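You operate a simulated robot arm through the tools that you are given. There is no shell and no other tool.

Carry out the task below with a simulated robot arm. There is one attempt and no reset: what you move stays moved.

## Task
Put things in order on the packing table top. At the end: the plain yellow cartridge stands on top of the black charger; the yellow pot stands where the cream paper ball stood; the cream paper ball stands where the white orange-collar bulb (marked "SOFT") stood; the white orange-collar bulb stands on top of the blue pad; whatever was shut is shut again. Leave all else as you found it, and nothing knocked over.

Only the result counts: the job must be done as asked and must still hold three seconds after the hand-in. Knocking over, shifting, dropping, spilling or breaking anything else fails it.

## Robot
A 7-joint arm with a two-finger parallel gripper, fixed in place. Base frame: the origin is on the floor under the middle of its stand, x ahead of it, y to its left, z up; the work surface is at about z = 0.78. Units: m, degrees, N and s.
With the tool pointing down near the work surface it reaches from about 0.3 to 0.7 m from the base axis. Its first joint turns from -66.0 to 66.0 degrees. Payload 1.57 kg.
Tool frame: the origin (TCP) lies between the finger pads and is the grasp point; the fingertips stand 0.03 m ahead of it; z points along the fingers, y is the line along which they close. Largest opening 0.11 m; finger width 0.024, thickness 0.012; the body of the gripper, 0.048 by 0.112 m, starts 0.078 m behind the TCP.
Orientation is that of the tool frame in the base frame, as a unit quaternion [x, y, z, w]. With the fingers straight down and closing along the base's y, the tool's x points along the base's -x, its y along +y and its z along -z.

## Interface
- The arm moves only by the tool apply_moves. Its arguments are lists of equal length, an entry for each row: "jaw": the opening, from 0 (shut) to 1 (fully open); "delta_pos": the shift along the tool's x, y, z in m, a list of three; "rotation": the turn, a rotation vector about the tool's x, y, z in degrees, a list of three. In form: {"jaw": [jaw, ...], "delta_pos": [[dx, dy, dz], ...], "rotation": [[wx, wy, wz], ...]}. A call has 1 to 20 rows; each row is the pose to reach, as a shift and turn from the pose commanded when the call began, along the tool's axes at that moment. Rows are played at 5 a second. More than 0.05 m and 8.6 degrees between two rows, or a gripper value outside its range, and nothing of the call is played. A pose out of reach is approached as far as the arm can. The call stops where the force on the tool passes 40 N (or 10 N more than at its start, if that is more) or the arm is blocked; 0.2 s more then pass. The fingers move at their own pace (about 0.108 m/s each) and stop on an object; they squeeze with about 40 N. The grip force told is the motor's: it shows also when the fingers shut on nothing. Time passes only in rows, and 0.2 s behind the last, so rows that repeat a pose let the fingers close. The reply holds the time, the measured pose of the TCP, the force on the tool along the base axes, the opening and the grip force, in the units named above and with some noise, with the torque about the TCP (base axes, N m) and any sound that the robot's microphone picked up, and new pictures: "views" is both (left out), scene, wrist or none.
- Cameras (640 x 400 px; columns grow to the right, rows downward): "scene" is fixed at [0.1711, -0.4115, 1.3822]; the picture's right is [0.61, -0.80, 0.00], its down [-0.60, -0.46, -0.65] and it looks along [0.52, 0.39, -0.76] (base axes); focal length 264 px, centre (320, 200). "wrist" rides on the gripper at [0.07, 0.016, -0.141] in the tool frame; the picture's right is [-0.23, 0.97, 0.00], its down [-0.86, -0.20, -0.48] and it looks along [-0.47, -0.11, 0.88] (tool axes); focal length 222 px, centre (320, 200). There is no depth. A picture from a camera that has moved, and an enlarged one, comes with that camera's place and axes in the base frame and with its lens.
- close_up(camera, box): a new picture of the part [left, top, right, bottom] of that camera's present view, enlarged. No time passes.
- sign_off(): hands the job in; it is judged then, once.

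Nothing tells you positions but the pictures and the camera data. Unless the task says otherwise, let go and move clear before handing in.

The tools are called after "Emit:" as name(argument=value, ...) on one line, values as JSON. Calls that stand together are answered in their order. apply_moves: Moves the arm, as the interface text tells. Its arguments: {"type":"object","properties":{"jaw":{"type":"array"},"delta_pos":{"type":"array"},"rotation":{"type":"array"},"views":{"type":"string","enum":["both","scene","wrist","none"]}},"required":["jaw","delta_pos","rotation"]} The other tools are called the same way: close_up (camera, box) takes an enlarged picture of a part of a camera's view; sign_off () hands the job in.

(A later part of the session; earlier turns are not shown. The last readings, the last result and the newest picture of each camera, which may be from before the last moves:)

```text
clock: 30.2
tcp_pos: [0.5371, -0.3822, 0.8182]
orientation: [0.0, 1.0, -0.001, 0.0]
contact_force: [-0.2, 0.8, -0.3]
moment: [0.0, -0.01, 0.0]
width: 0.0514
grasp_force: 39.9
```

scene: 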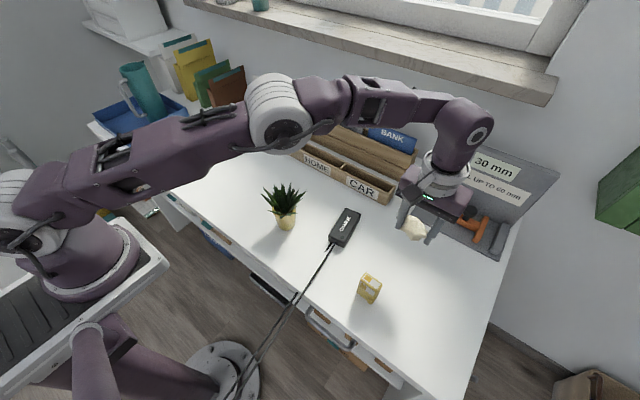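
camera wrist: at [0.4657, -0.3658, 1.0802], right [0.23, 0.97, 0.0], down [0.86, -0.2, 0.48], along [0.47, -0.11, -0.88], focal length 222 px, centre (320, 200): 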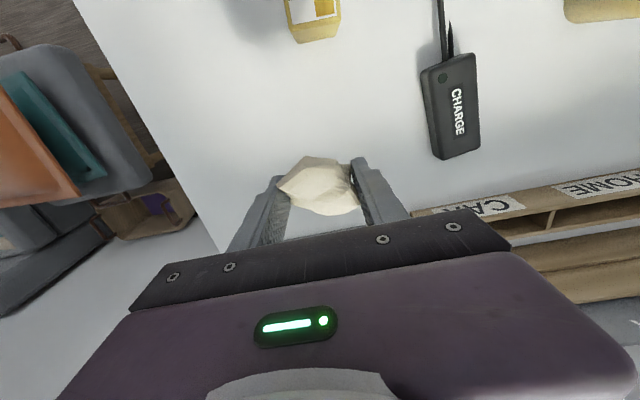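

The ball isn't touching yet, so I'll go down another millimetre.

Emit:
apply_moves(jaw=[0.4, 0.4], delta_pos=[[0, 0, 0.0005], [0, 0, 0.001]], rotation=[[0, 0, 0], [0, 0, 0]], views="both")

Emit:
close_up(camera="scene", box=[360, 210, 450, 280])

```text
clock: 30.8
tcp_pos: [0.5377, -0.382, 0.8195]
orientation: [0.0, 1.0, 0.0, 0.0]
contact_force: [-1.6, 2.0, 6.9]
moment: [0.1, 0.04, -0.01]
width: 0.051
grasp_force: 40.3
camera wrist: at [0.4678, -0.366, 0.9599], right [0.23, 0.97, 0.0], down [0.85, -0.2, 0.48], along [0.47, -0.11, -0.88], focal length 222 px, centre (320, 200)
```

scene: 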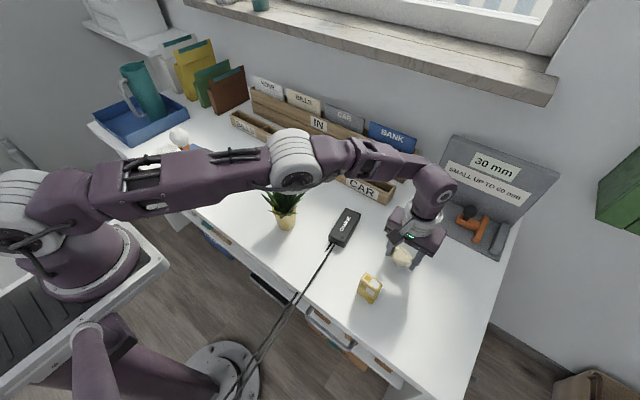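
wrist: 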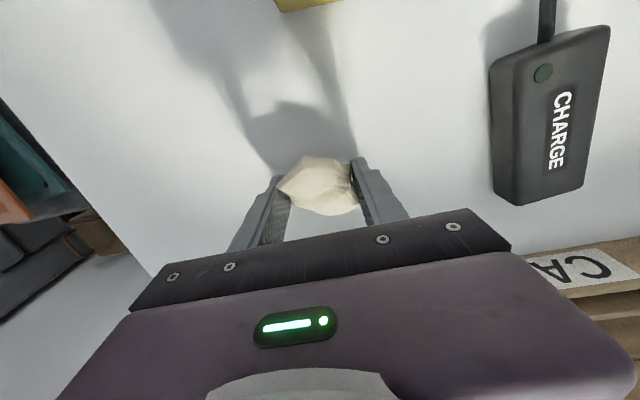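

```text
5.71 times, centred on (405, 245) of scene
camera zoom: at [0.1709, -0.4114, 1.3822], right [0.61, -0.8, 0.0], down [-0.6, -0.46, -0.65], along [0.52, 0.39, -0.76], focal length 1506 px, centre (-166, -57)
```

zoom: 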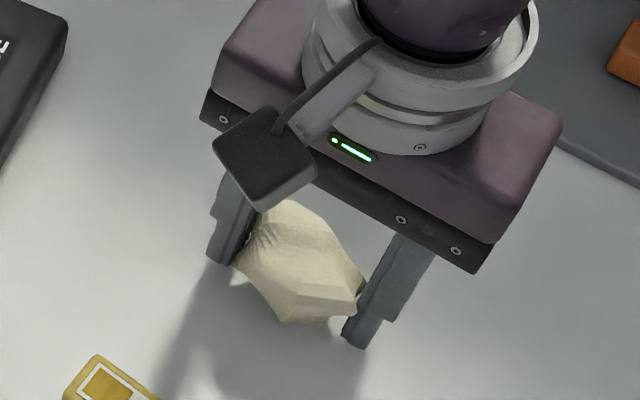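

It touched down with about 7 N. I'll ease off slightly and release slowly.

Emit:
apply_moves(jaw=[0.4, 0.4, 0.46, 0.48, 0.5, 0.55, 0.6, 0.7, 0.8, 0.9, 1.0], delta_pos=[[0, 0, -0.0004], [0, 0, -0.0004], [0, 0, -0.0004], [0, 0, -0.0004], [0, 0, -0.0004], [0, 0, -0.0004], [0, 0, -0.0004], [0, 0, -0.0004], [0, 0, -0.0004], [0, 0, -0.0004], [0, 0, -0.0004]], rotation=[[0, 0, 0], [0, 0, 0], [0, 0, 0], [0, 0, 0], [0, 0, 0], [0, 0, 0], [0, 0, 0], [0, 0, 0], [0, 0, 0], [0, 0, 0], [0, 0, 0]])

Emit:
close_up(camera="scene", box=[360, 210, 450, 280])

```text
clock: 33.2
tcp_pos: [0.5368, -0.3823, 0.8196]
orientation: [0.0, 1.0, 0.0, 0.0]
contact_force: [0.0, 0.3, -0.4]
moment: [-0.02, 0.0, 0.04]
width: 0.1099
grasp_force: 0.0
camera wrist: at [0.4677, -0.3661, 0.9598], right [0.23, 0.97, 0.0], down [0.86, -0.2, 0.48], along [0.47, -0.11, -0.88], focal length 222 px, centre (320, 200)
```

scene: 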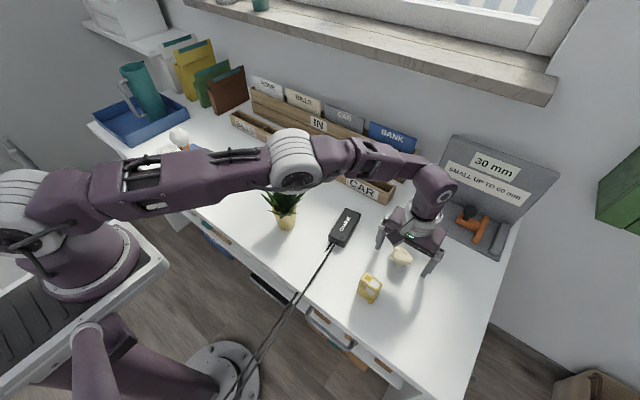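
wrist: 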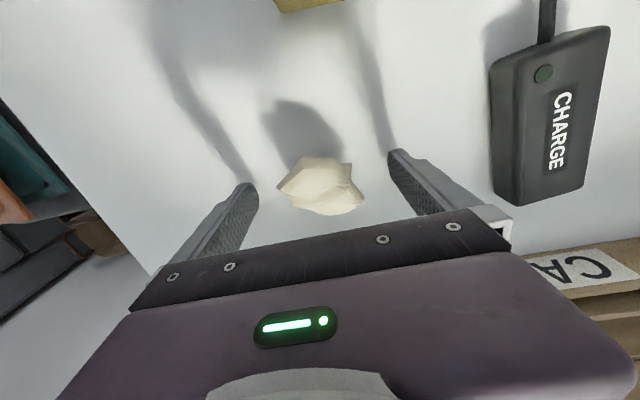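

```text
5.71 times, centred on (405, 245) of scene
camera zoom: at [0.1711, -0.4115, 1.3822], right [0.61, -0.8, 0.0], down [-0.6, -0.46, -0.65], along [0.52, 0.39, -0.76], focal length 1506 px, centre (-166, -57)
```

zoom: 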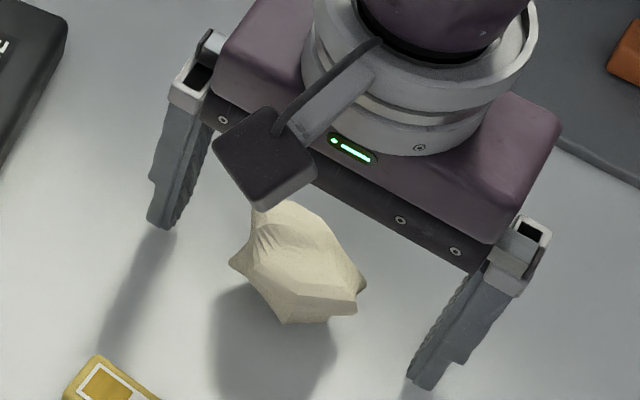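

The ball rests where the bulb stood. I'll raise up and move above the yellow cartridge.

Emit:
apply_moves(jaw=[1, 1, 1, 1, 1, 1, 1, 1, 1, 1], delta_pos=[[0, 0, -0.01], [0, 0, -0.03], [0, 0, -0.06], [0, 0, -0.1], [0, 0, -0.14], [0, 0, -0.17], [0.04, 0.007, -0.18], [0.08, 0.014, -0.18], [0.121, 0.022, -0.18], [0.121, 0.022, -0.18]], rotation=[[0, 0, 0], [0, 0, 0], [0, 0, 0], [0, 0, 0], [0, 0, 0], [0, 0, 0], [0, 0, 0], [0, 0, 0], [0, 0, 0], [0, 0, 0]])

Emit:
close_up(camera="wrist", box=[240, 70, 400, 200])

Emit:
close_up(camera="scene", box=[320, 200, 480, 310])

```text
clock: 35.4
tcp_pos: [0.4184, -0.3592, 0.9995]
orientation: [0.0, 1.0, 0.0, 0.001]
contact_force: [0.5, -0.8, 0.4]
moment: [0.0, 0.02, -0.02]
width: 0.11
grasp_force: 0.0
camera wrist: at [0.347, -0.343, 1.1399], right [0.23, 0.97, 0.0], down [0.85, -0.2, 0.48], along [0.47, -0.11, -0.88], focal length 222 px, centre (320, 200)
```

scene: 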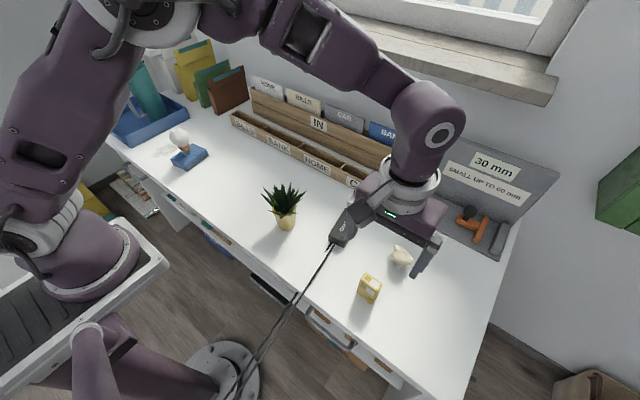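
wrist: 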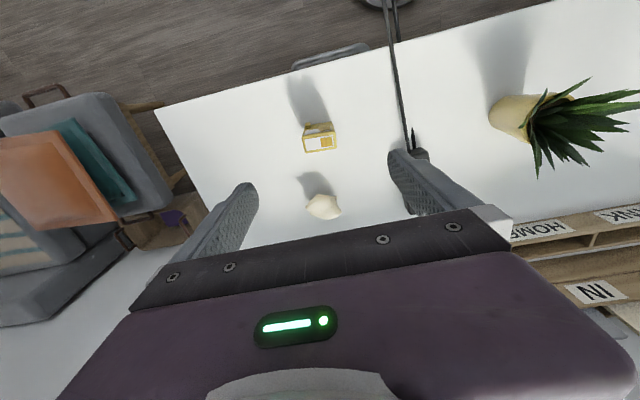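

```text
3.08 times, centred on (320, 135) of wrist
camera zoom: at [0.347, -0.343, 1.1399], right [0.23, 0.97, 0.0], down [0.85, -0.2, 0.48], along [0.47, -0.11, -0.88], focal length 684 px, centre (320, 400)
```

zoom: 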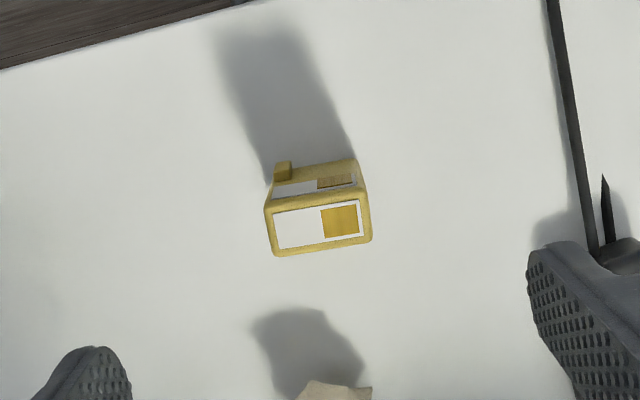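

```text
3.64 times, centred on (400, 255) of scene
camera zoom: at [0.1711, -0.4115, 1.3822], right [0.61, -0.8, 0.0], down [-0.6, -0.46, -0.65], along [0.52, 0.39, -0.76], focal length 958 px, centre (29, 0)
```

zoom: 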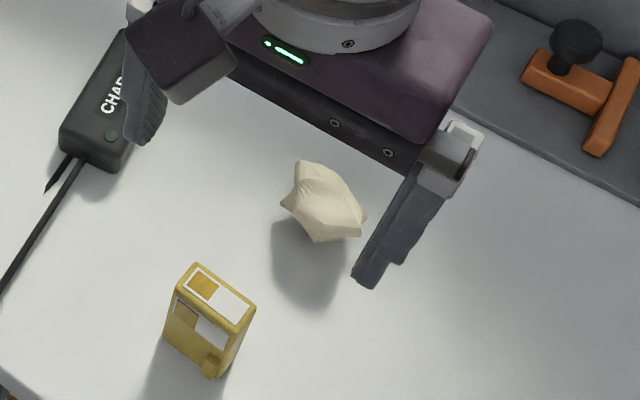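

The cartridge is centred at about (0.417, -0.360), roughly 0.043 by 0.021 m and 0.075 m tall. I'll descend around it.

Emit:
apply_moves(jaw=[1, 1, 1, 1, 1, 1, 1], delta_pos=[[0.001, -0.001, 0.03], [0.001, -0.001, 0.07], [0.001, -0.001, 0.11], [0.001, -0.001, 0.14], [0.001, -0.001, 0.16], [0.001, -0.001, 0.17], [0.001, -0.001, 0.17]], rotation=[[0, 0, 0], [0, 0, 0], [0, 0, 0], [0, 0, 0], [0, 0, 0], [0, 0, 0], [0, 0, 0]])

Emit:
close_up(camera="wrist", box=[220, 100, 420, 240])

Emit:
close_up(camera="scene", box=[320, 200, 480, 310])

```text
clock: 37.0
tcp_pos: [0.4157, -0.3623, 0.8282]
orientation: [0.0, 1.0, 0.001, 0.0]
contact_force: [0.5, 0.6, -0.2]
moment: [0.01, 0.0, 0.01]
width: 0.1101
grasp_force: 0.1
camera wrist: at [0.3458, -0.345, 0.9695], right [0.23, 0.97, 0.0], down [0.86, -0.2, 0.48], along [0.47, -0.11, -0.88], focal length 222 px, centre (320, 200)
```

scene: 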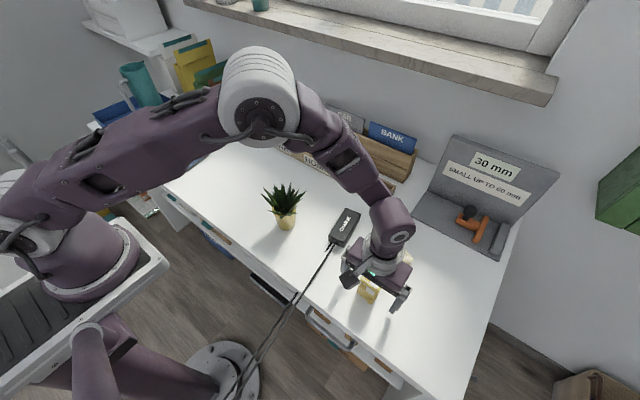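
wrist: 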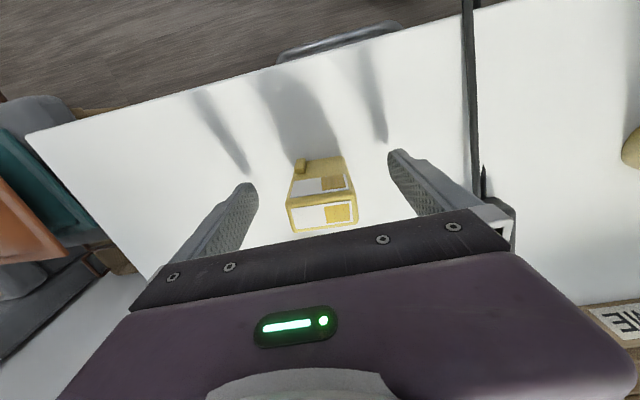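

```text
2.86 times, centred on (320, 170) of wrist
camera zoom: at [0.3458, -0.345, 0.9695], right [0.23, 0.97, 0.0], down [0.86, -0.2, 0.48], along [0.47, -0.11, -0.88], focal length 635 px, centre (320, 286)
```

zoom: 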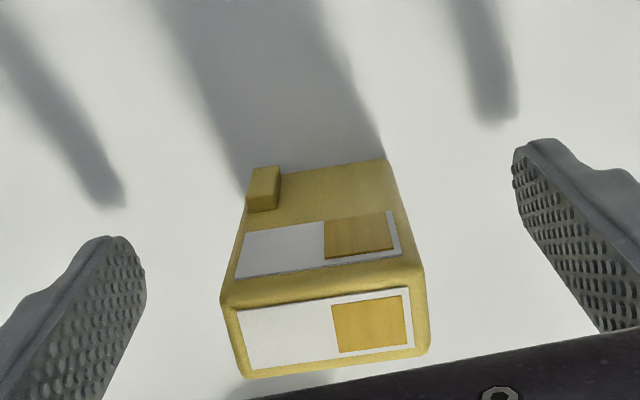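

```text
3.64 times, centred on (400, 255) of scene
camera zoom: at [0.1711, -0.4115, 1.3822], right [0.61, -0.8, 0.0], down [-0.6, -0.46, -0.65], along [0.52, 0.39, -0.76], focal length 958 px, centre (29, 0)
```

zoom: 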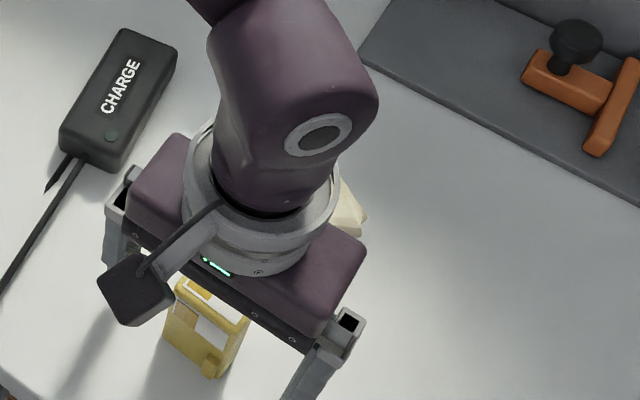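

The cartridge is centred between the fingers. I'll close and grip it.

Emit:
apply_moves(jaw=[0.8, 0.65, 0.5, 0.42, 0.36, 0.3, 0.3], delta_pos=[[0, 0, 0], [0, 0, 0], [0, 0, 0], [0, 0, 0], [0, 0, 0], [0, 0, 0], [0, 0, 0]], rotation=[[0, 0, 0], [0, 0, 0], [0, 0, 0], [0, 0, 0], [0, 0, 0], [0, 0, 0], [0, 0, 0]])

Emit:
close_up(camera="wrist", box=[220, 100, 420, 240])

```text
clock: 38.6
tcp_pos: [0.4148, -0.3612, 0.8277]
orientation: [0.0, 1.0, -0.001, 0.0]
contact_force: [0.6, 0.2, 0.5]
moment: [-0.02, -0.01, -0.01]
width: 0.043
grasp_force: 39.7
camera wrist: at [0.3458, -0.345, 0.9698], right [0.23, 0.97, 0.0], down [0.86, -0.2, 0.48], along [0.47, -0.11, -0.88], focal length 222 px, centre (320, 200)
```

scene: 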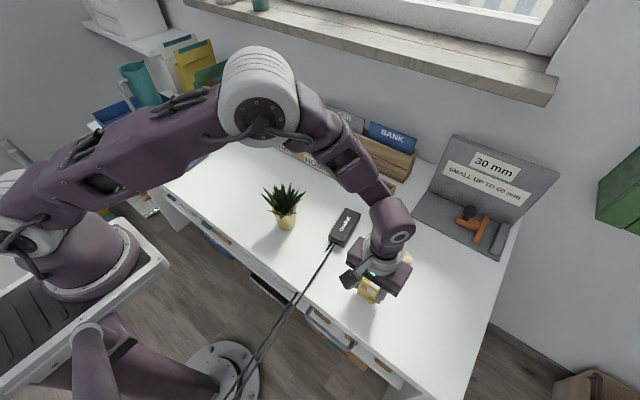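
wrist: 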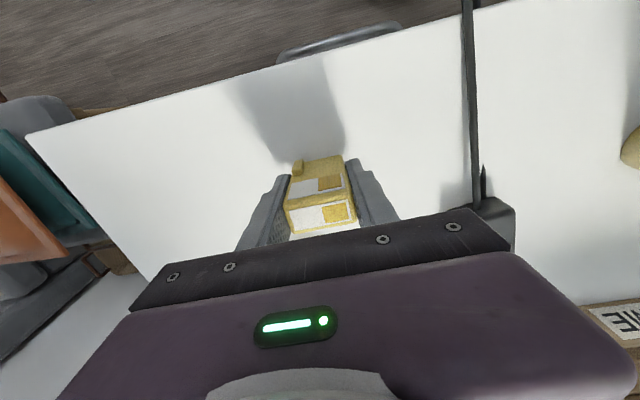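

```text
2.86 times, centred on (320, 170) of wrist
camera zoom: at [0.3458, -0.345, 0.9698], right [0.23, 0.97, 0.0], down [0.86, -0.2, 0.48], along [0.47, -0.11, -0.88], focal length 635 px, centre (320, 286)
```

zoom: 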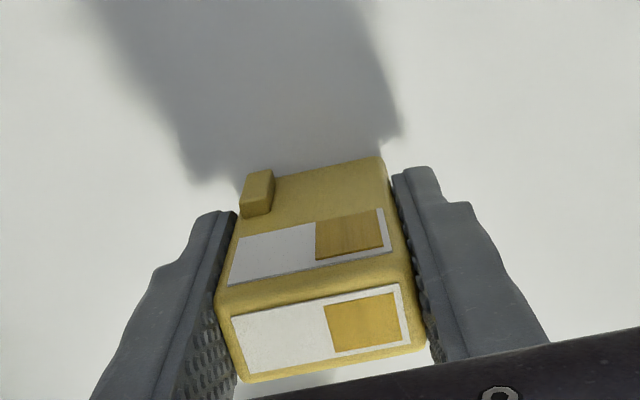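

The cartridge is firmly held. I'll lift it, move above the charger and turn about 10.7° to align with it.

Emit:
apply_moves(jaw=[0.3, 0.3, 0.3, 0.3, 0.3, 0.3, 0.3, 0.3, 0.3, 0.3, 0.3, 0.3], delta_pos=[[0, 0, -0.01], [0, 0, -0.03], [0, 0, -0.06], [0, 0, -0.1], [0, 0, -0.13], [0, 0, -0.15], [-0.02, 0.024, -0.15], [-0.045, 0.054, -0.15], [-0.07, 0.084, -0.15], [-0.095, 0.114, -0.15], [-0.117, 0.14, -0.15], [-0.117, 0.14, -0.15]], rotation=[[0, 0, 0], [0, 0, 0], [0, 0, 0], [0, 0, 0], [0, 0, 0], [0, 0, 0], [0, 0, -2], [0, 0, -4], [0, 0, -6], [0, 0, -8], [0, 0, -10.7], [0, 0, -10.7]])

Emit:
close_up(camera="wrist", box=[240, 70, 400, 200])

Emit:
close_up(camera="scene", box=[310, 120, 450, 260])

```text
clock: 41.2
tcp_pos: [0.5345, -0.221, 0.98]
orientation: [-0.094, 0.996, 0.0, 0.0]
contact_force: [0.6, 0.4, -0.2]
moment: [-0.03, 0.0, 0.01]
width: 0.0431
grasp_force: 40.0
camera wrist: at [0.4617, -0.2176, 1.1213], right [0.04, 1.0, 0.0], down [0.88, -0.04, 0.48], along [0.48, -0.02, -0.88], focal length 222 px, centre (320, 200)
```

scene: 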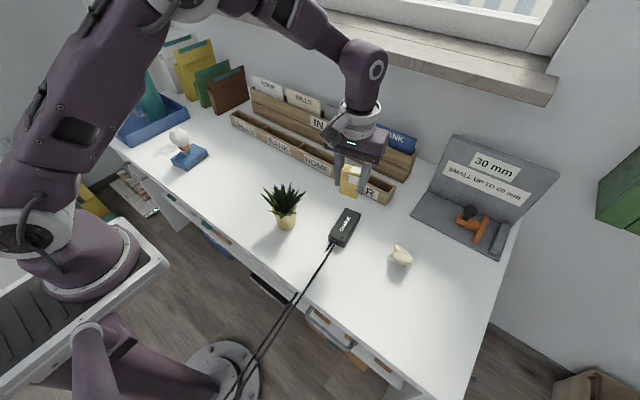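
wrist: 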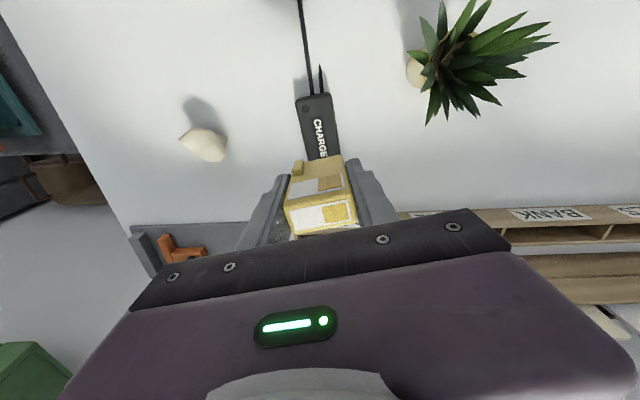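

```text
3.08 times, centred on (320, 135) of wrist
camera zoom: at [0.4617, -0.2176, 1.1213], right [0.04, 1.0, 0.0], down [0.88, -0.04, 0.48], along [0.48, -0.02, -0.88], focal length 684 px, centre (320, 400)
```

zoom: 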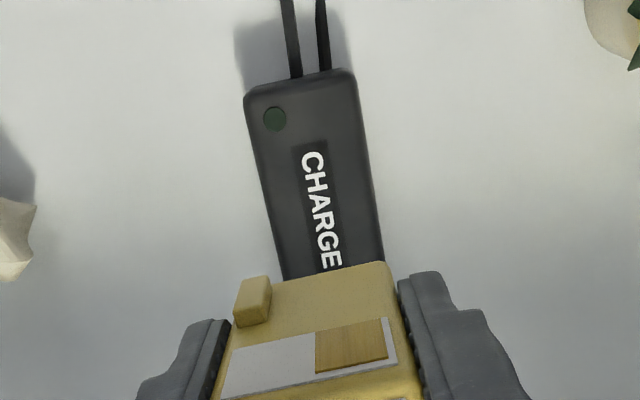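

```text
2.86 times, centred on (380, 190) of scene
camera zoom: at [0.1711, -0.4115, 1.3822], right [0.61, -0.8, 0.0], down [-0.6, -0.46, -0.65], along [0.52, 0.39, -0.76], focal length 753 px, centre (149, 229)
```

zoom: 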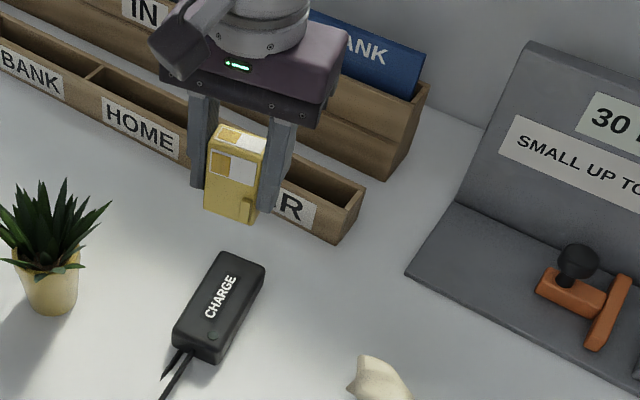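

The charger's centre is at about (0.535, -0.220), so the cartridge is right above it. I'll lower it to just above the charger top.

Emit:
apply_moves(jaw=[0.3, 0.3, 0.3, 0.3, 0.3, 0.3], delta_pos=[[0, 0.001, 0.03], [0, 0.001, 0.065], [0, 0.001, 0.09], [0, 0.001, 0.105], [0, 0.001, 0.112], [0, 0.001, 0.114]], rotation=[[0, 0, 0], [0, 0, 0], [0, 0, 0], [0, 0, 0], [0, 0, 0], [0, 0, 0]])

Emit:
close_up(camera="scene", box=[310, 180, 390, 260])

```text
clock: 42.6
tcp_pos: [0.5337, -0.2201, 0.8646]
orientation: [-0.093, 0.996, 0.0, 0.0]
contact_force: [0.2, 0.1, -0.2]
moment: [-0.02, 0.0, 0.0]
width: 0.0429
grasp_force: 40.1
camera wrist: at [0.4613, -0.2167, 1.006], right [0.04, 1.0, 0.0], down [0.88, -0.04, 0.48], along [0.48, -0.02, -0.88], focal length 222 px, centre (320, 200)
```

scene: 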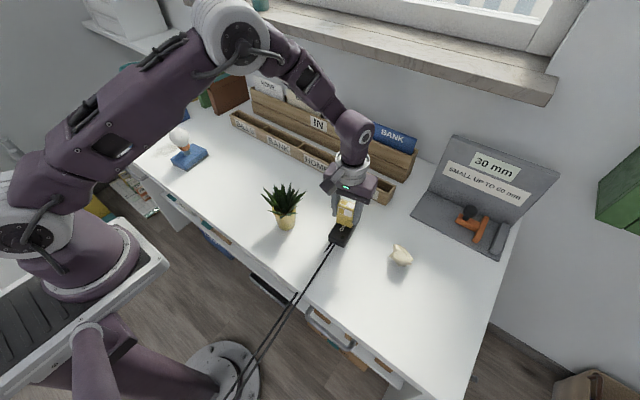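
wrist: 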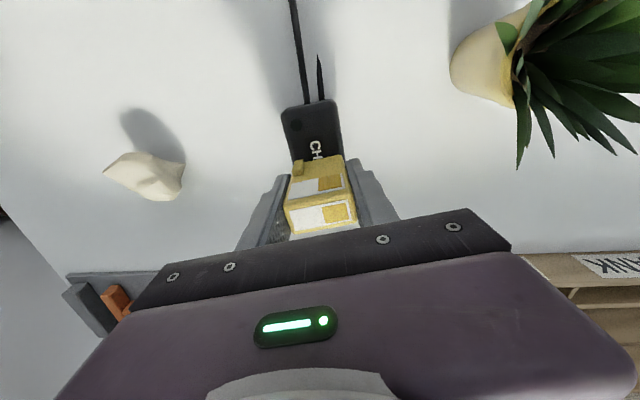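

```text
5.00 times, centred on (350, 220) of scene
camera zoom: at [0.1711, -0.4115, 1.3822], right [0.61, -0.8, 0.0], down [-0.6, -0.46, -0.65], along [0.52, 0.39, -0.76], focal length 1318 px, centre (170, 100)
```

zoom: 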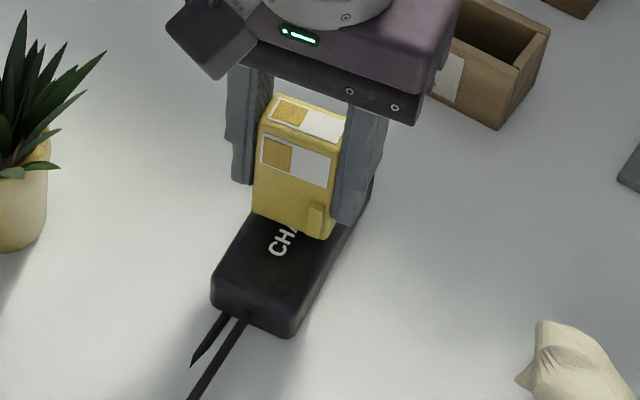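

The alignment looks good. I'll lower in small steps until it touches.

Emit:
apply_moves(jaw=[0.3, 0.3, 0.3], delta_pos=[[0, 0, 0.001], [0, 0, 0.002], [0, 0, 0.003]], rotation=[[0, 0, 0], [0, 0, 0], [0, 0, 0]], views="none")

```text
clock: 43.4
tcp_pos: [0.5323, -0.2199, 0.8609]
orientation: [-0.093, 0.996, 0.0, 0.001]
contact_force: [0.0, -0.2, -0.1]
moment: [-0.02, -0.02, 0.0]
width: 0.0429
grasp_force: 40.3
```

Emit:
apply_moves(jaw=[0.3, 0.3], delta_pos=[[0, 0, 0.001], [0, 0, 0.0015]], rotation=[[0, 0, 0], [0, 0, 0]], views="none")

```text
clock: 44.0
tcp_pos: [0.5339, -0.2202, 0.8598]
orientation: [-0.093, 0.996, 0.0, -0.001]
contact_force: [-1.1, -0.3, -0.7]
moment: [0.0, 0.0, -0.01]
width: 0.0433
grasp_force: 39.7
```

Emit:
apply_moves(jaw=[0.3, 0.3], delta_pos=[[0, 0, 0.0008], [0, 0, 0.0015]], rotation=[[0, 0, 0], [0, 0, 0]], views="none")

```text
clock: 44.6
tcp_pos: [0.5331, -0.2204, 0.858]
orientation: [-0.093, 0.996, -0.001, 0.0]
contact_force: [-0.6, 0.5, 1.1]
moment: [0.01, 0.0, -0.02]
width: 0.0428
grasp_force: 40.5
```

Emit:
apply_moves(jaw=[0.3, 0.3], delta_pos=[[0, 0, 0.0005], [0, 0, 0.001]], rotation=[[0, 0, 0], [0, 0, 0]], views="scene")

Emit:
close_up(camera="scene", box=[320, 190, 380, 250])

```text
clock: 45.2
tcp_pos: [0.5333, -0.2195, 0.8585]
orientation: [-0.094, 0.996, -0.001, 0.001]
contact_force: [-2.8, 1.5, 17.9]
moment: [0.1, 0.07, 0.02]
width: 0.0429
grasp_force: 39.6
```

scene: 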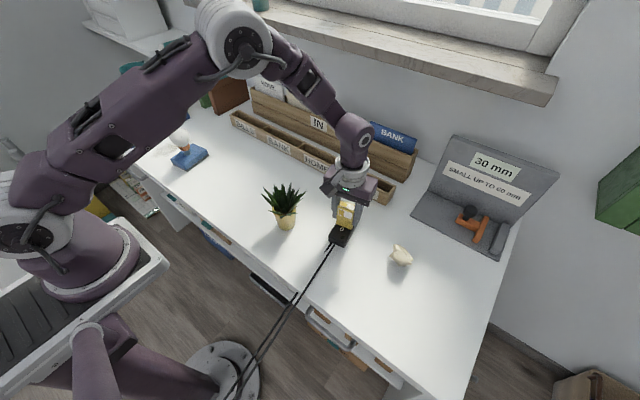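

```text
6.67 times, centred on (350, 220) of scene
camera zoom: at [0.1707, -0.4114, 1.3823], right [0.61, -0.8, 0.0], down [-0.6, -0.46, -0.65], along [0.52, 0.39, -0.76], focal length 1757 px, centre (120, 67)
```

zoom: 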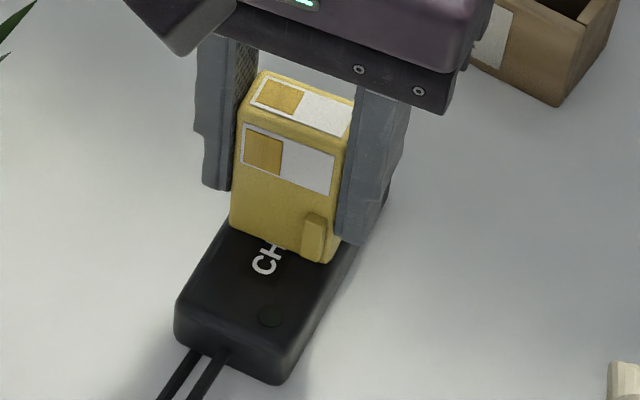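

It made firm contact at about 18 N. I'll back off to near-zero load.

Emit:
apply_moves(jaw=[0.3, 0.3], delta_pos=[[0, 0, -0.0007], [0, 0, -0.0007]], rotation=[[0, 0, 0], [0, 0, 0]], views="none")

```text
clock: 45.8
tcp_pos: [0.5323, -0.2209, 0.8576]
orientation: [-0.093, 0.996, 0.001, 0.001]
contact_force: [2.5, -2.1, 7.7]
moment: [-0.08, -0.09, 0.02]
width: 0.0433
grasp_force: 39.9
```

Emit:
apply_moves(jaw=[0.3, 0.3], delta_pos=[[0, 0, -0.0004], [0, 0, -0.0004]], rotation=[[0, 0, 0], [0, 0, 0]], views="none")

```text
clock: 46.4
tcp_pos: [0.532, -0.2195, 0.8579]
orientation: [-0.093, 0.996, 0.0, 0.0]
contact_force: [0.5, 0.4, 2.7]
moment: [-0.02, -0.09, -0.02]
width: 0.043
grasp_force: 39.6
```

Only light contact remains. I'll release gently with a limited opening, to stay clear of the plant.

Emit:
apply_moves(jaw=[0.38, 0.4, 0.42, 0.45, 0.5, 0.55, 0.6, 0.65, 0.65], delta_pos=[[0, 0, 0], [0, 0, 0], [0, 0, 0], [0, 0, 0], [0, 0, 0], [0, 0, 0], [0, 0, 0], [0, 0, 0], [0, 0, 0]], rotation=[[0, 0, 0], [0, 0, 0], [0, 0, 0], [0, 0, 0], [0, 0, 0], [0, 0, 0], [0, 0, 0], [0, 0, 0], [0, 0, 0]])

Emit:
close_up(camera="scene", box=[320, 190, 380, 250])

Emit:
close_up(camera="wrist", box=[220, 100, 420, 240])

```text
clock: 48.4
tcp_pos: [0.5323, -0.2213, 0.8588]
orientation: [-0.093, 0.996, 0.001, 0.0]
contact_force: [0.9, -0.5, -0.5]
moment: [0.01, -0.01, 0.0]
width: 0.0714
grasp_force: 0.1
camera wrist: at [0.4609, -0.2171, 1.0], right [0.04, 1.0, 0.0], down [0.88, -0.04, 0.48], along [0.48, -0.02, -0.88], focal length 222 px, centre (320, 200)
```

scene: 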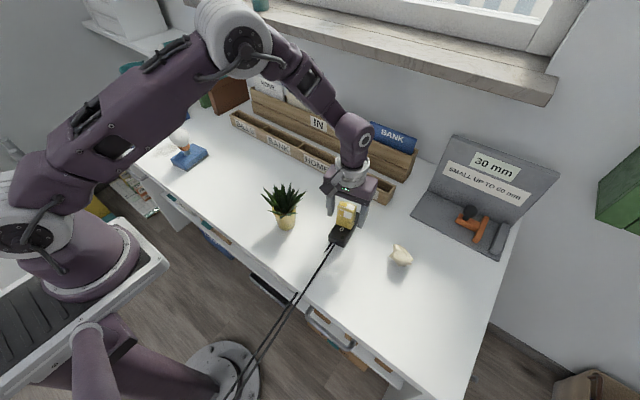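
wrist: 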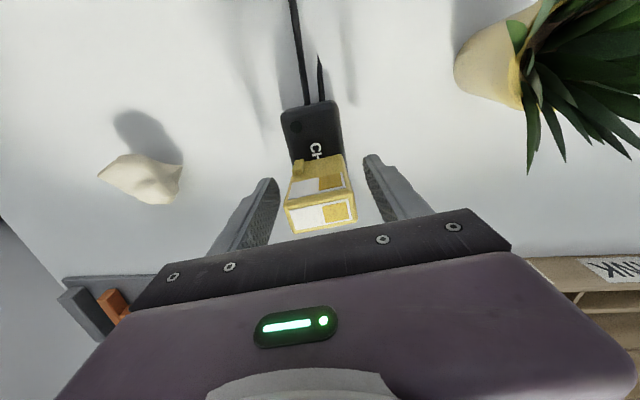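

```text
6.67 times, centred on (350, 220) of scene
camera zoom: at [0.1711, -0.4115, 1.3822], right [0.61, -0.8, 0.0], down [-0.6, -0.46, -0.65], along [0.52, 0.39, -0.76], focal length 1757 px, centre (120, 67)
```

zoom: 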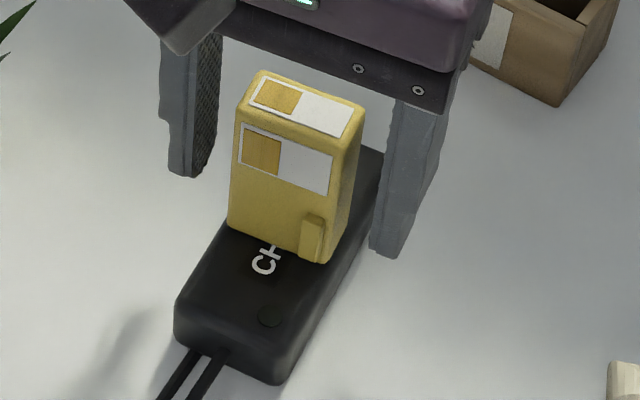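

```text
2.86 times, centred on (320, 170) of wrist
camera zoom: at [0.4609, -0.2171, 1.0], right [0.04, 1.0, 0.0], down [0.88, -0.04, 0.48], along [0.48, -0.02, -0.88], focal length 635 px, centre (320, 286)
```

zoom: 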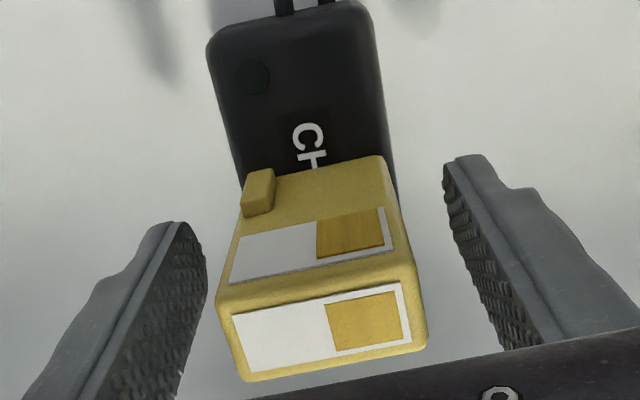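

The cartridge stands upright on the charger. I'll raise straight up, clear it, and swing back for a better look at the pot.

Emit:
apply_moves(jaw=[0.65, 0.65, 0.65, 0.65, 0.65, 0.65, 0.65, 0.65, 0.65, 0.65, 0.65, 0.65], delta_pos=[[0, 0, -0.005], [0, 0, -0.02], [0, 0, -0.05], [0, 0, -0.09], [0, 0, -0.13], [0, 0, -0.17], [0, 0, -0.2], [0, 0, -0.22], [0.04, 0.0, -0.22], [0.08, 0, -0.22], [0.12, 0.02, -0.22], [0.15, 0.04, -0.22]], rotation=[[0, 0, 0], [0, 0, 0], [0, 0, 0], [0, 0, 0], [0, 0, 0], [0, 0, 0], [0, 0, 0], [0, 0, 0], [0, 0, 2], [0, 0, 5], [0, 0, 8], [0, 0, 10.7]])

Emit:
close_up(camera="scene", box=[240, 160, 380, 250])

Emit:
close_up(camera="scene", box=[250, 170, 320, 240])

```text
clock: 51.0
tcp_pos: [0.3777, -0.2083, 1.0777]
orientation: [0.001, 1.0, -0.001, 0.0]
contact_force: [-0.2, -0.5, 0.4]
moment: [-0.01, -0.02, 0.01]
width: 0.0716
grasp_force: 0.0
camera wrist: at [0.3075, -0.1921, 1.2191], right [0.23, 0.97, 0.0], down [0.85, -0.2, 0.48], along [0.47, -0.11, -0.88], focal length 222 px, centre (320, 200)
```

scene: 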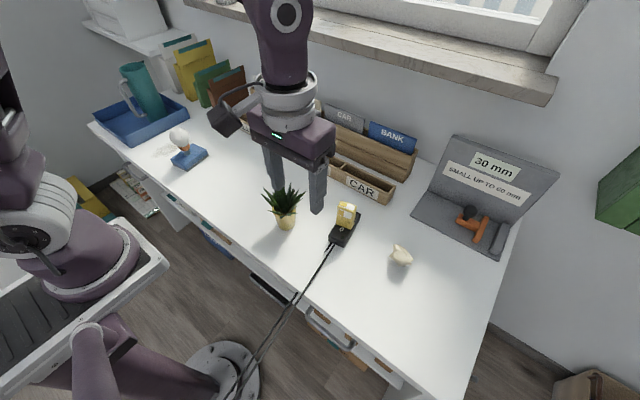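
wrist: 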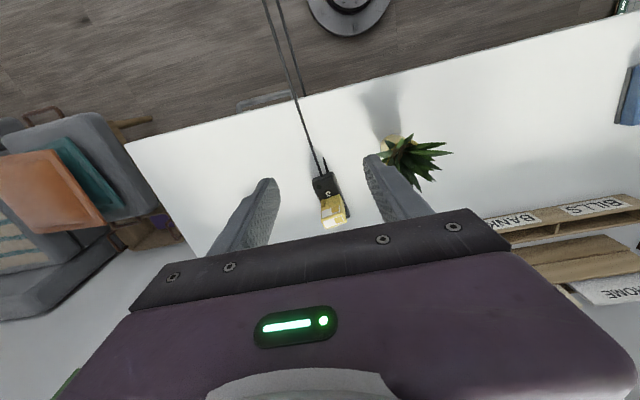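

```text
4.44 times, centred on (310, 205) of scene
camera zoom: at [0.1711, -0.4115, 1.3822], right [0.61, -0.8, 0.0], down [-0.6, -0.46, -0.65], along [0.52, 0.39, -0.76], focal length 1172 px, centre (364, 178)
```

zoom: 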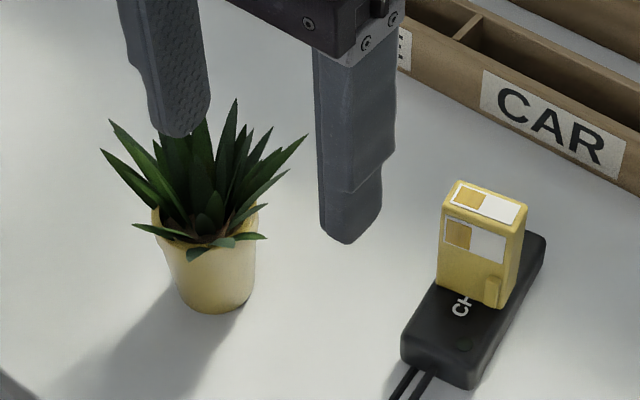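

```text
5.71 times, centred on (285, 205) of scene
camera zoom: at [0.1711, -0.4115, 1.3822], right [0.61, -0.8, 0.0], down [-0.6, -0.46, -0.65], along [0.52, 0.39, -0.76], focal length 1506 px, centre (520, 171)
```

zoom: 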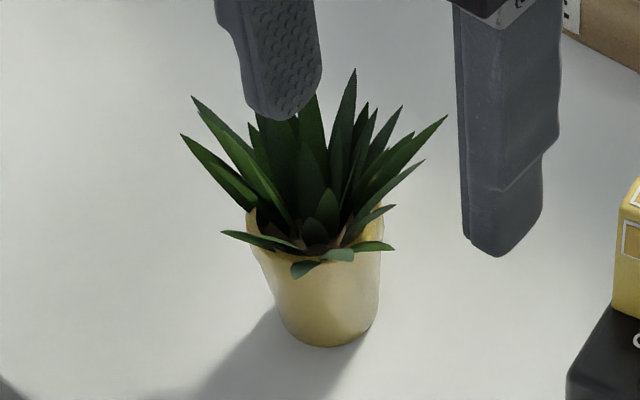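

The cartridge is stable on the charger. For the pot I want to grip its body below the leaves with a tilted gripper coming from the robot's side, so I'll first test that tilt in free space.

Emit:
apply_moves(jaw=[0.65, 0.65, 0.65, 0.65, 0.8, 0.9, 1, 1, 1, 1, 1, 1, 1], delta_pos=[[0.001, 0.033, 0], [0.003, 0.066, 0.01], [0.005, 0.1, 0.02], [0.006, 0.132, 0.03], [0.006, 0.132, 0.03], [0.006, 0.132, 0.03], [0.006, 0.132, 0.03], [0.006, 0.132, 0.03], [0.006, 0.132, 0.03], [0.006, 0.132, 0.03], [0.006, 0.132, 0.03], [0.006, 0.132, 0.03], [0.006, 0.132, 0.03]], rotation=[[0, 0, 0], [0, 0, 0], [0, 0, 0], [0, 0, 0], [0, -7.5, 0], [0, -15, 0], [0, -22.5, 0], [0, -30, 0], [0, -37.5, 0], [0, -45, 0], [0, -52.5, 0], [0, -60, 0], [0, -60, 0]])

```text
clock: 53.8
tcp_pos: [0.4015, -0.0985, 1.0575]
orientation: [0.015, 0.916, 0.038, 0.398]
contact_force: [0.5, 1.2, 0.3]
moment: [-0.01, -0.01, 0.0]
width: 0.1098
grasp_force: 0.1
out of reach, approached as far as the arm can: row 9, 10, 11, 12, 13
camera wrist: at [0.2501, -0.0856, 1.1042], right [0.16, 0.96, 0.24], down [0.23, -0.28, 0.93], along [0.96, -0.09, -0.27], focal length 222 px, centre (320, 200)
```

scene: 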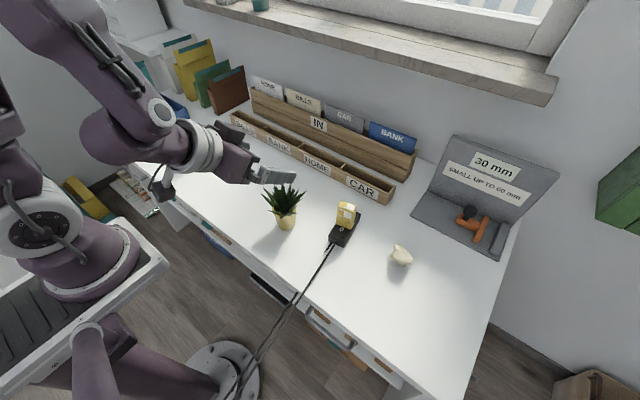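
wrist: 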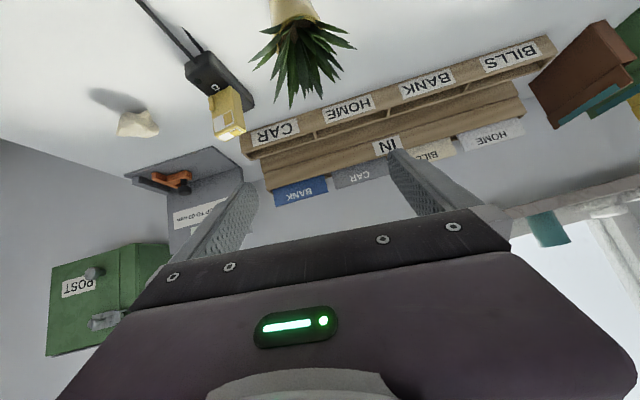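

Radial tilt at this range is out of reach, so I'll approach the pot from its left side (+y) instead, where there is more room. First I'll return the tool to vertical.

Emit:
apply_moves(jaw=[1, 1, 1, 1, 1, 1, 1], delta_pos=[[0, 0, 0], [0, 0, 0], [0, 0, 0], [0, 0, 0], [0, 0, 0], [0, 0, 0], [0, 0, 0]], rotation=[[0.75, 7.8, -0.3], [1.5, 15.6, -0.6], [2.25, 23.4, -0.9], [3.0, 31.3, -1.2], [3.75, 39.1, -1.5], [4.5, 46.9, -1.8], [4.5, 46.9, -1.8]], views="none")

```text
clock: 55.4
tcp_pos: [0.4017, -0.0975, 1.057]
orientation: [0.002, 1.0, -0.001, -0.001]
contact_force: [-0.1, 0.5, -0.2]
moment: [-0.03, -0.01, 0.02]
width: 0.11
grasp_force: 0.1
```

The tool is vertical again. I'll move to free space left of the pot and turn the wrist so the fingers close along x.

Emit:
apply_moves(jaw=[1, 1, 1, 1, 1, 1, 1, 1, 1, 1, 1, 1], delta_pos=[[-0.004, 0.018, 0.0], [-0.009, 0.036, 0.0], [-0.013, 0.054, 0.0], [-0.018, 0.072, 0.0], [-0.022, 0.09, 0.005], [-0.026, 0.108, 0.01], [-0.031, 0.126, 0.015], [-0.035, 0.144, 0.02], [-0.04, 0.162, 0.025], [-0.044, 0.18, 0.027], [-0.0485, 0.1975, 0.027], [-0.0485, 0.1975, 0.027]], rotation=[[0, 0, 8.2], [0, 0, 16.4], [0, 0, 24.6], [0, 0, 32.8], [0, 0, 41], [0, 0, 49.2], [0, 0, 57.4], [0, 0, 65.6], [0, 0, 73.8], [0, 0, 82], [0, 0, 90], [0, 0, 90]])

```text
clock: 58.0
tcp_pos: [0.4508, 0.1, 1.0303]
orientation: [0.709, 0.705, -0.001, 0.001]
contact_force: [0.1, 1.5, 0.0]
moment: [-0.02, 0.0, 0.0]
width: 0.11
grasp_force: 0.0
camera wrist: at [0.4665, 0.1697, 1.1705], right [0.97, -0.23, 0.0], down [-0.2, -0.85, 0.48], along [-0.11, -0.47, -0.88], focal length 222 px, centre (320, 200)
```

scene: 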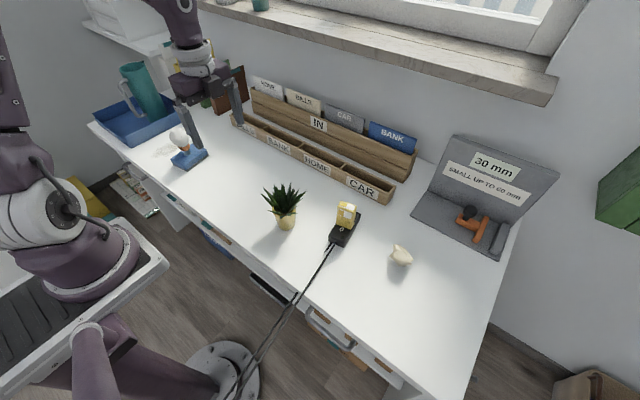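
wrist: 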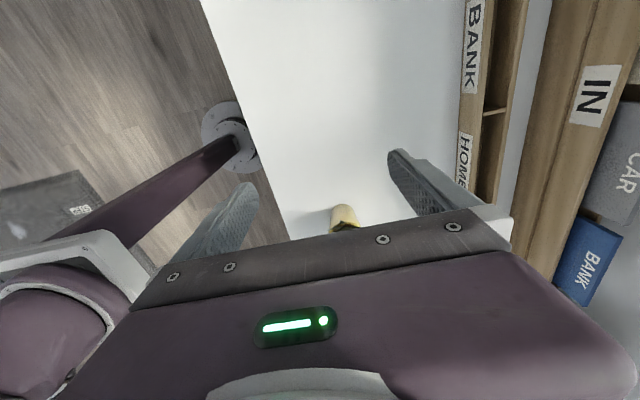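

The turn worked. I'll test a 60° tilt here, pointing toward the pot.

Emit:
apply_moves(jaw=[1, 1, 1, 1, 1, 1, 1, 1, 1], delta_pos=[[0, 0, 0], [0, 0, 0], [0, 0, 0], [0, 0, 0], [0, 0, 0], [0, 0, 0], [0, 0, 0], [0, 0, 0], [0, 0, 0]], rotation=[[0, -7.5, 0], [0, -15, 0], [0, -22.5, 0], [0, -30, 0], [0, -37.5, 0], [0, -45, 0], [0, -52.5, 0], [0, -60, 0], [0, -60, 0]])

Emit:
close_up(camera="wrist", box=[240, 70, 440, 210])

```text
clock: 60.0
tcp_pos: [0.4487, 0.1, 1.029]
orientation: [0.613, 0.611, -0.356, 0.354]
contact_force: [-0.3, 0.8, 0.3]
moment: [0.03, 0.03, 0.01]
width: 0.1099
grasp_force: 0.0
camera wrist: at [0.4659, 0.2572, 1.0391], right [0.97, -0.12, 0.2], down [-0.2, -0.01, 0.98], along [-0.11, -0.99, -0.03], focal length 222 px, centre (320, 200)
```

scene: 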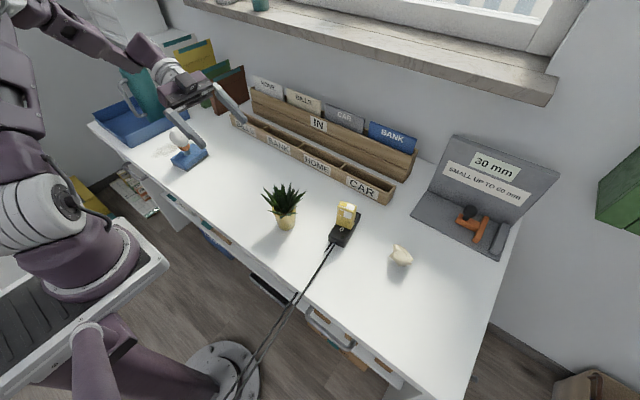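
wrist: 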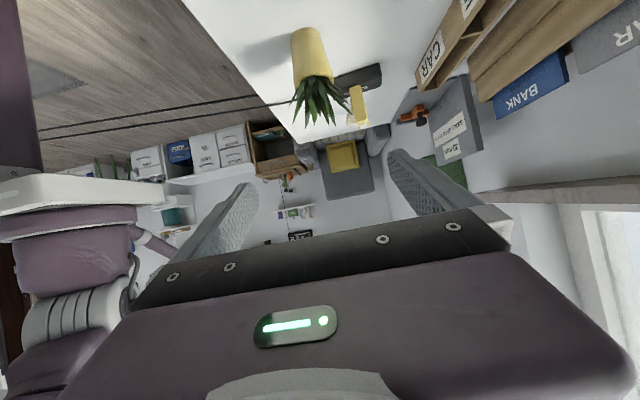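

```text
2.86 times, centred on (340, 140) of wrist
camera zoom: at [0.4659, 0.2572, 1.0391], right [0.97, -0.12, 0.2], down [-0.2, -0.01, 0.98], along [-0.11, -0.99, -0.03], focal length 635 px, centre (263, 371)
```

zoom: 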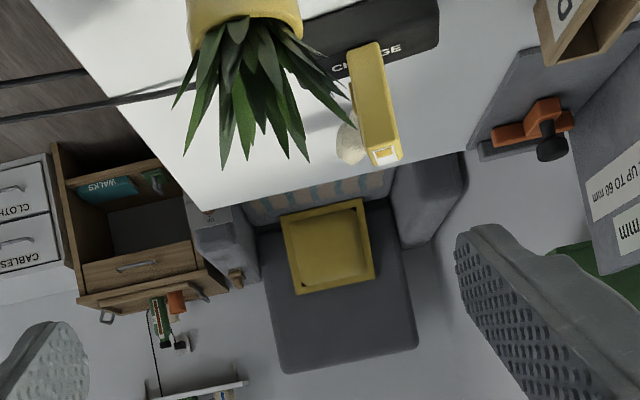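

The 60° tilt is reachable here. I'll zoom in on the pot to refine its centre and rim height.

Emit:
close_up(camera="wrist", box=[260, 10, 400, 140])

Emit:
close_up(camera="scene", box=[255, 170, 315, 240])

```text
3.08 times, centred on (330, 75) of wrist
camera zoom: at [0.4659, 0.2572, 1.0391], right [0.97, -0.12, 0.2], down [-0.2, -0.01, 0.98], along [-0.11, -0.99, -0.03], focal length 684 px, centre (289, 585)
```

zoom: 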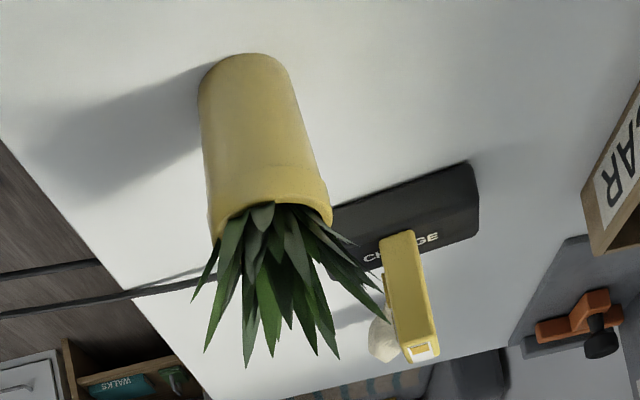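

```text
5.71 times, centred on (285, 205) of scene
camera zoom: at [0.1711, -0.4115, 1.3822], right [0.61, -0.8, 0.0], down [-0.6, -0.46, -0.65], along [0.52, 0.39, -0.76], focal length 1506 px, centre (520, 171)
```

zoom: 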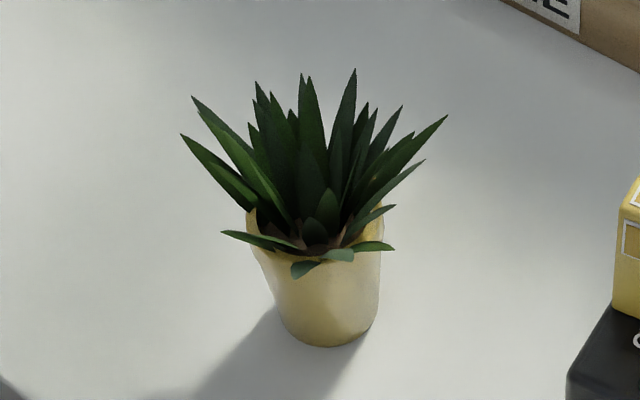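

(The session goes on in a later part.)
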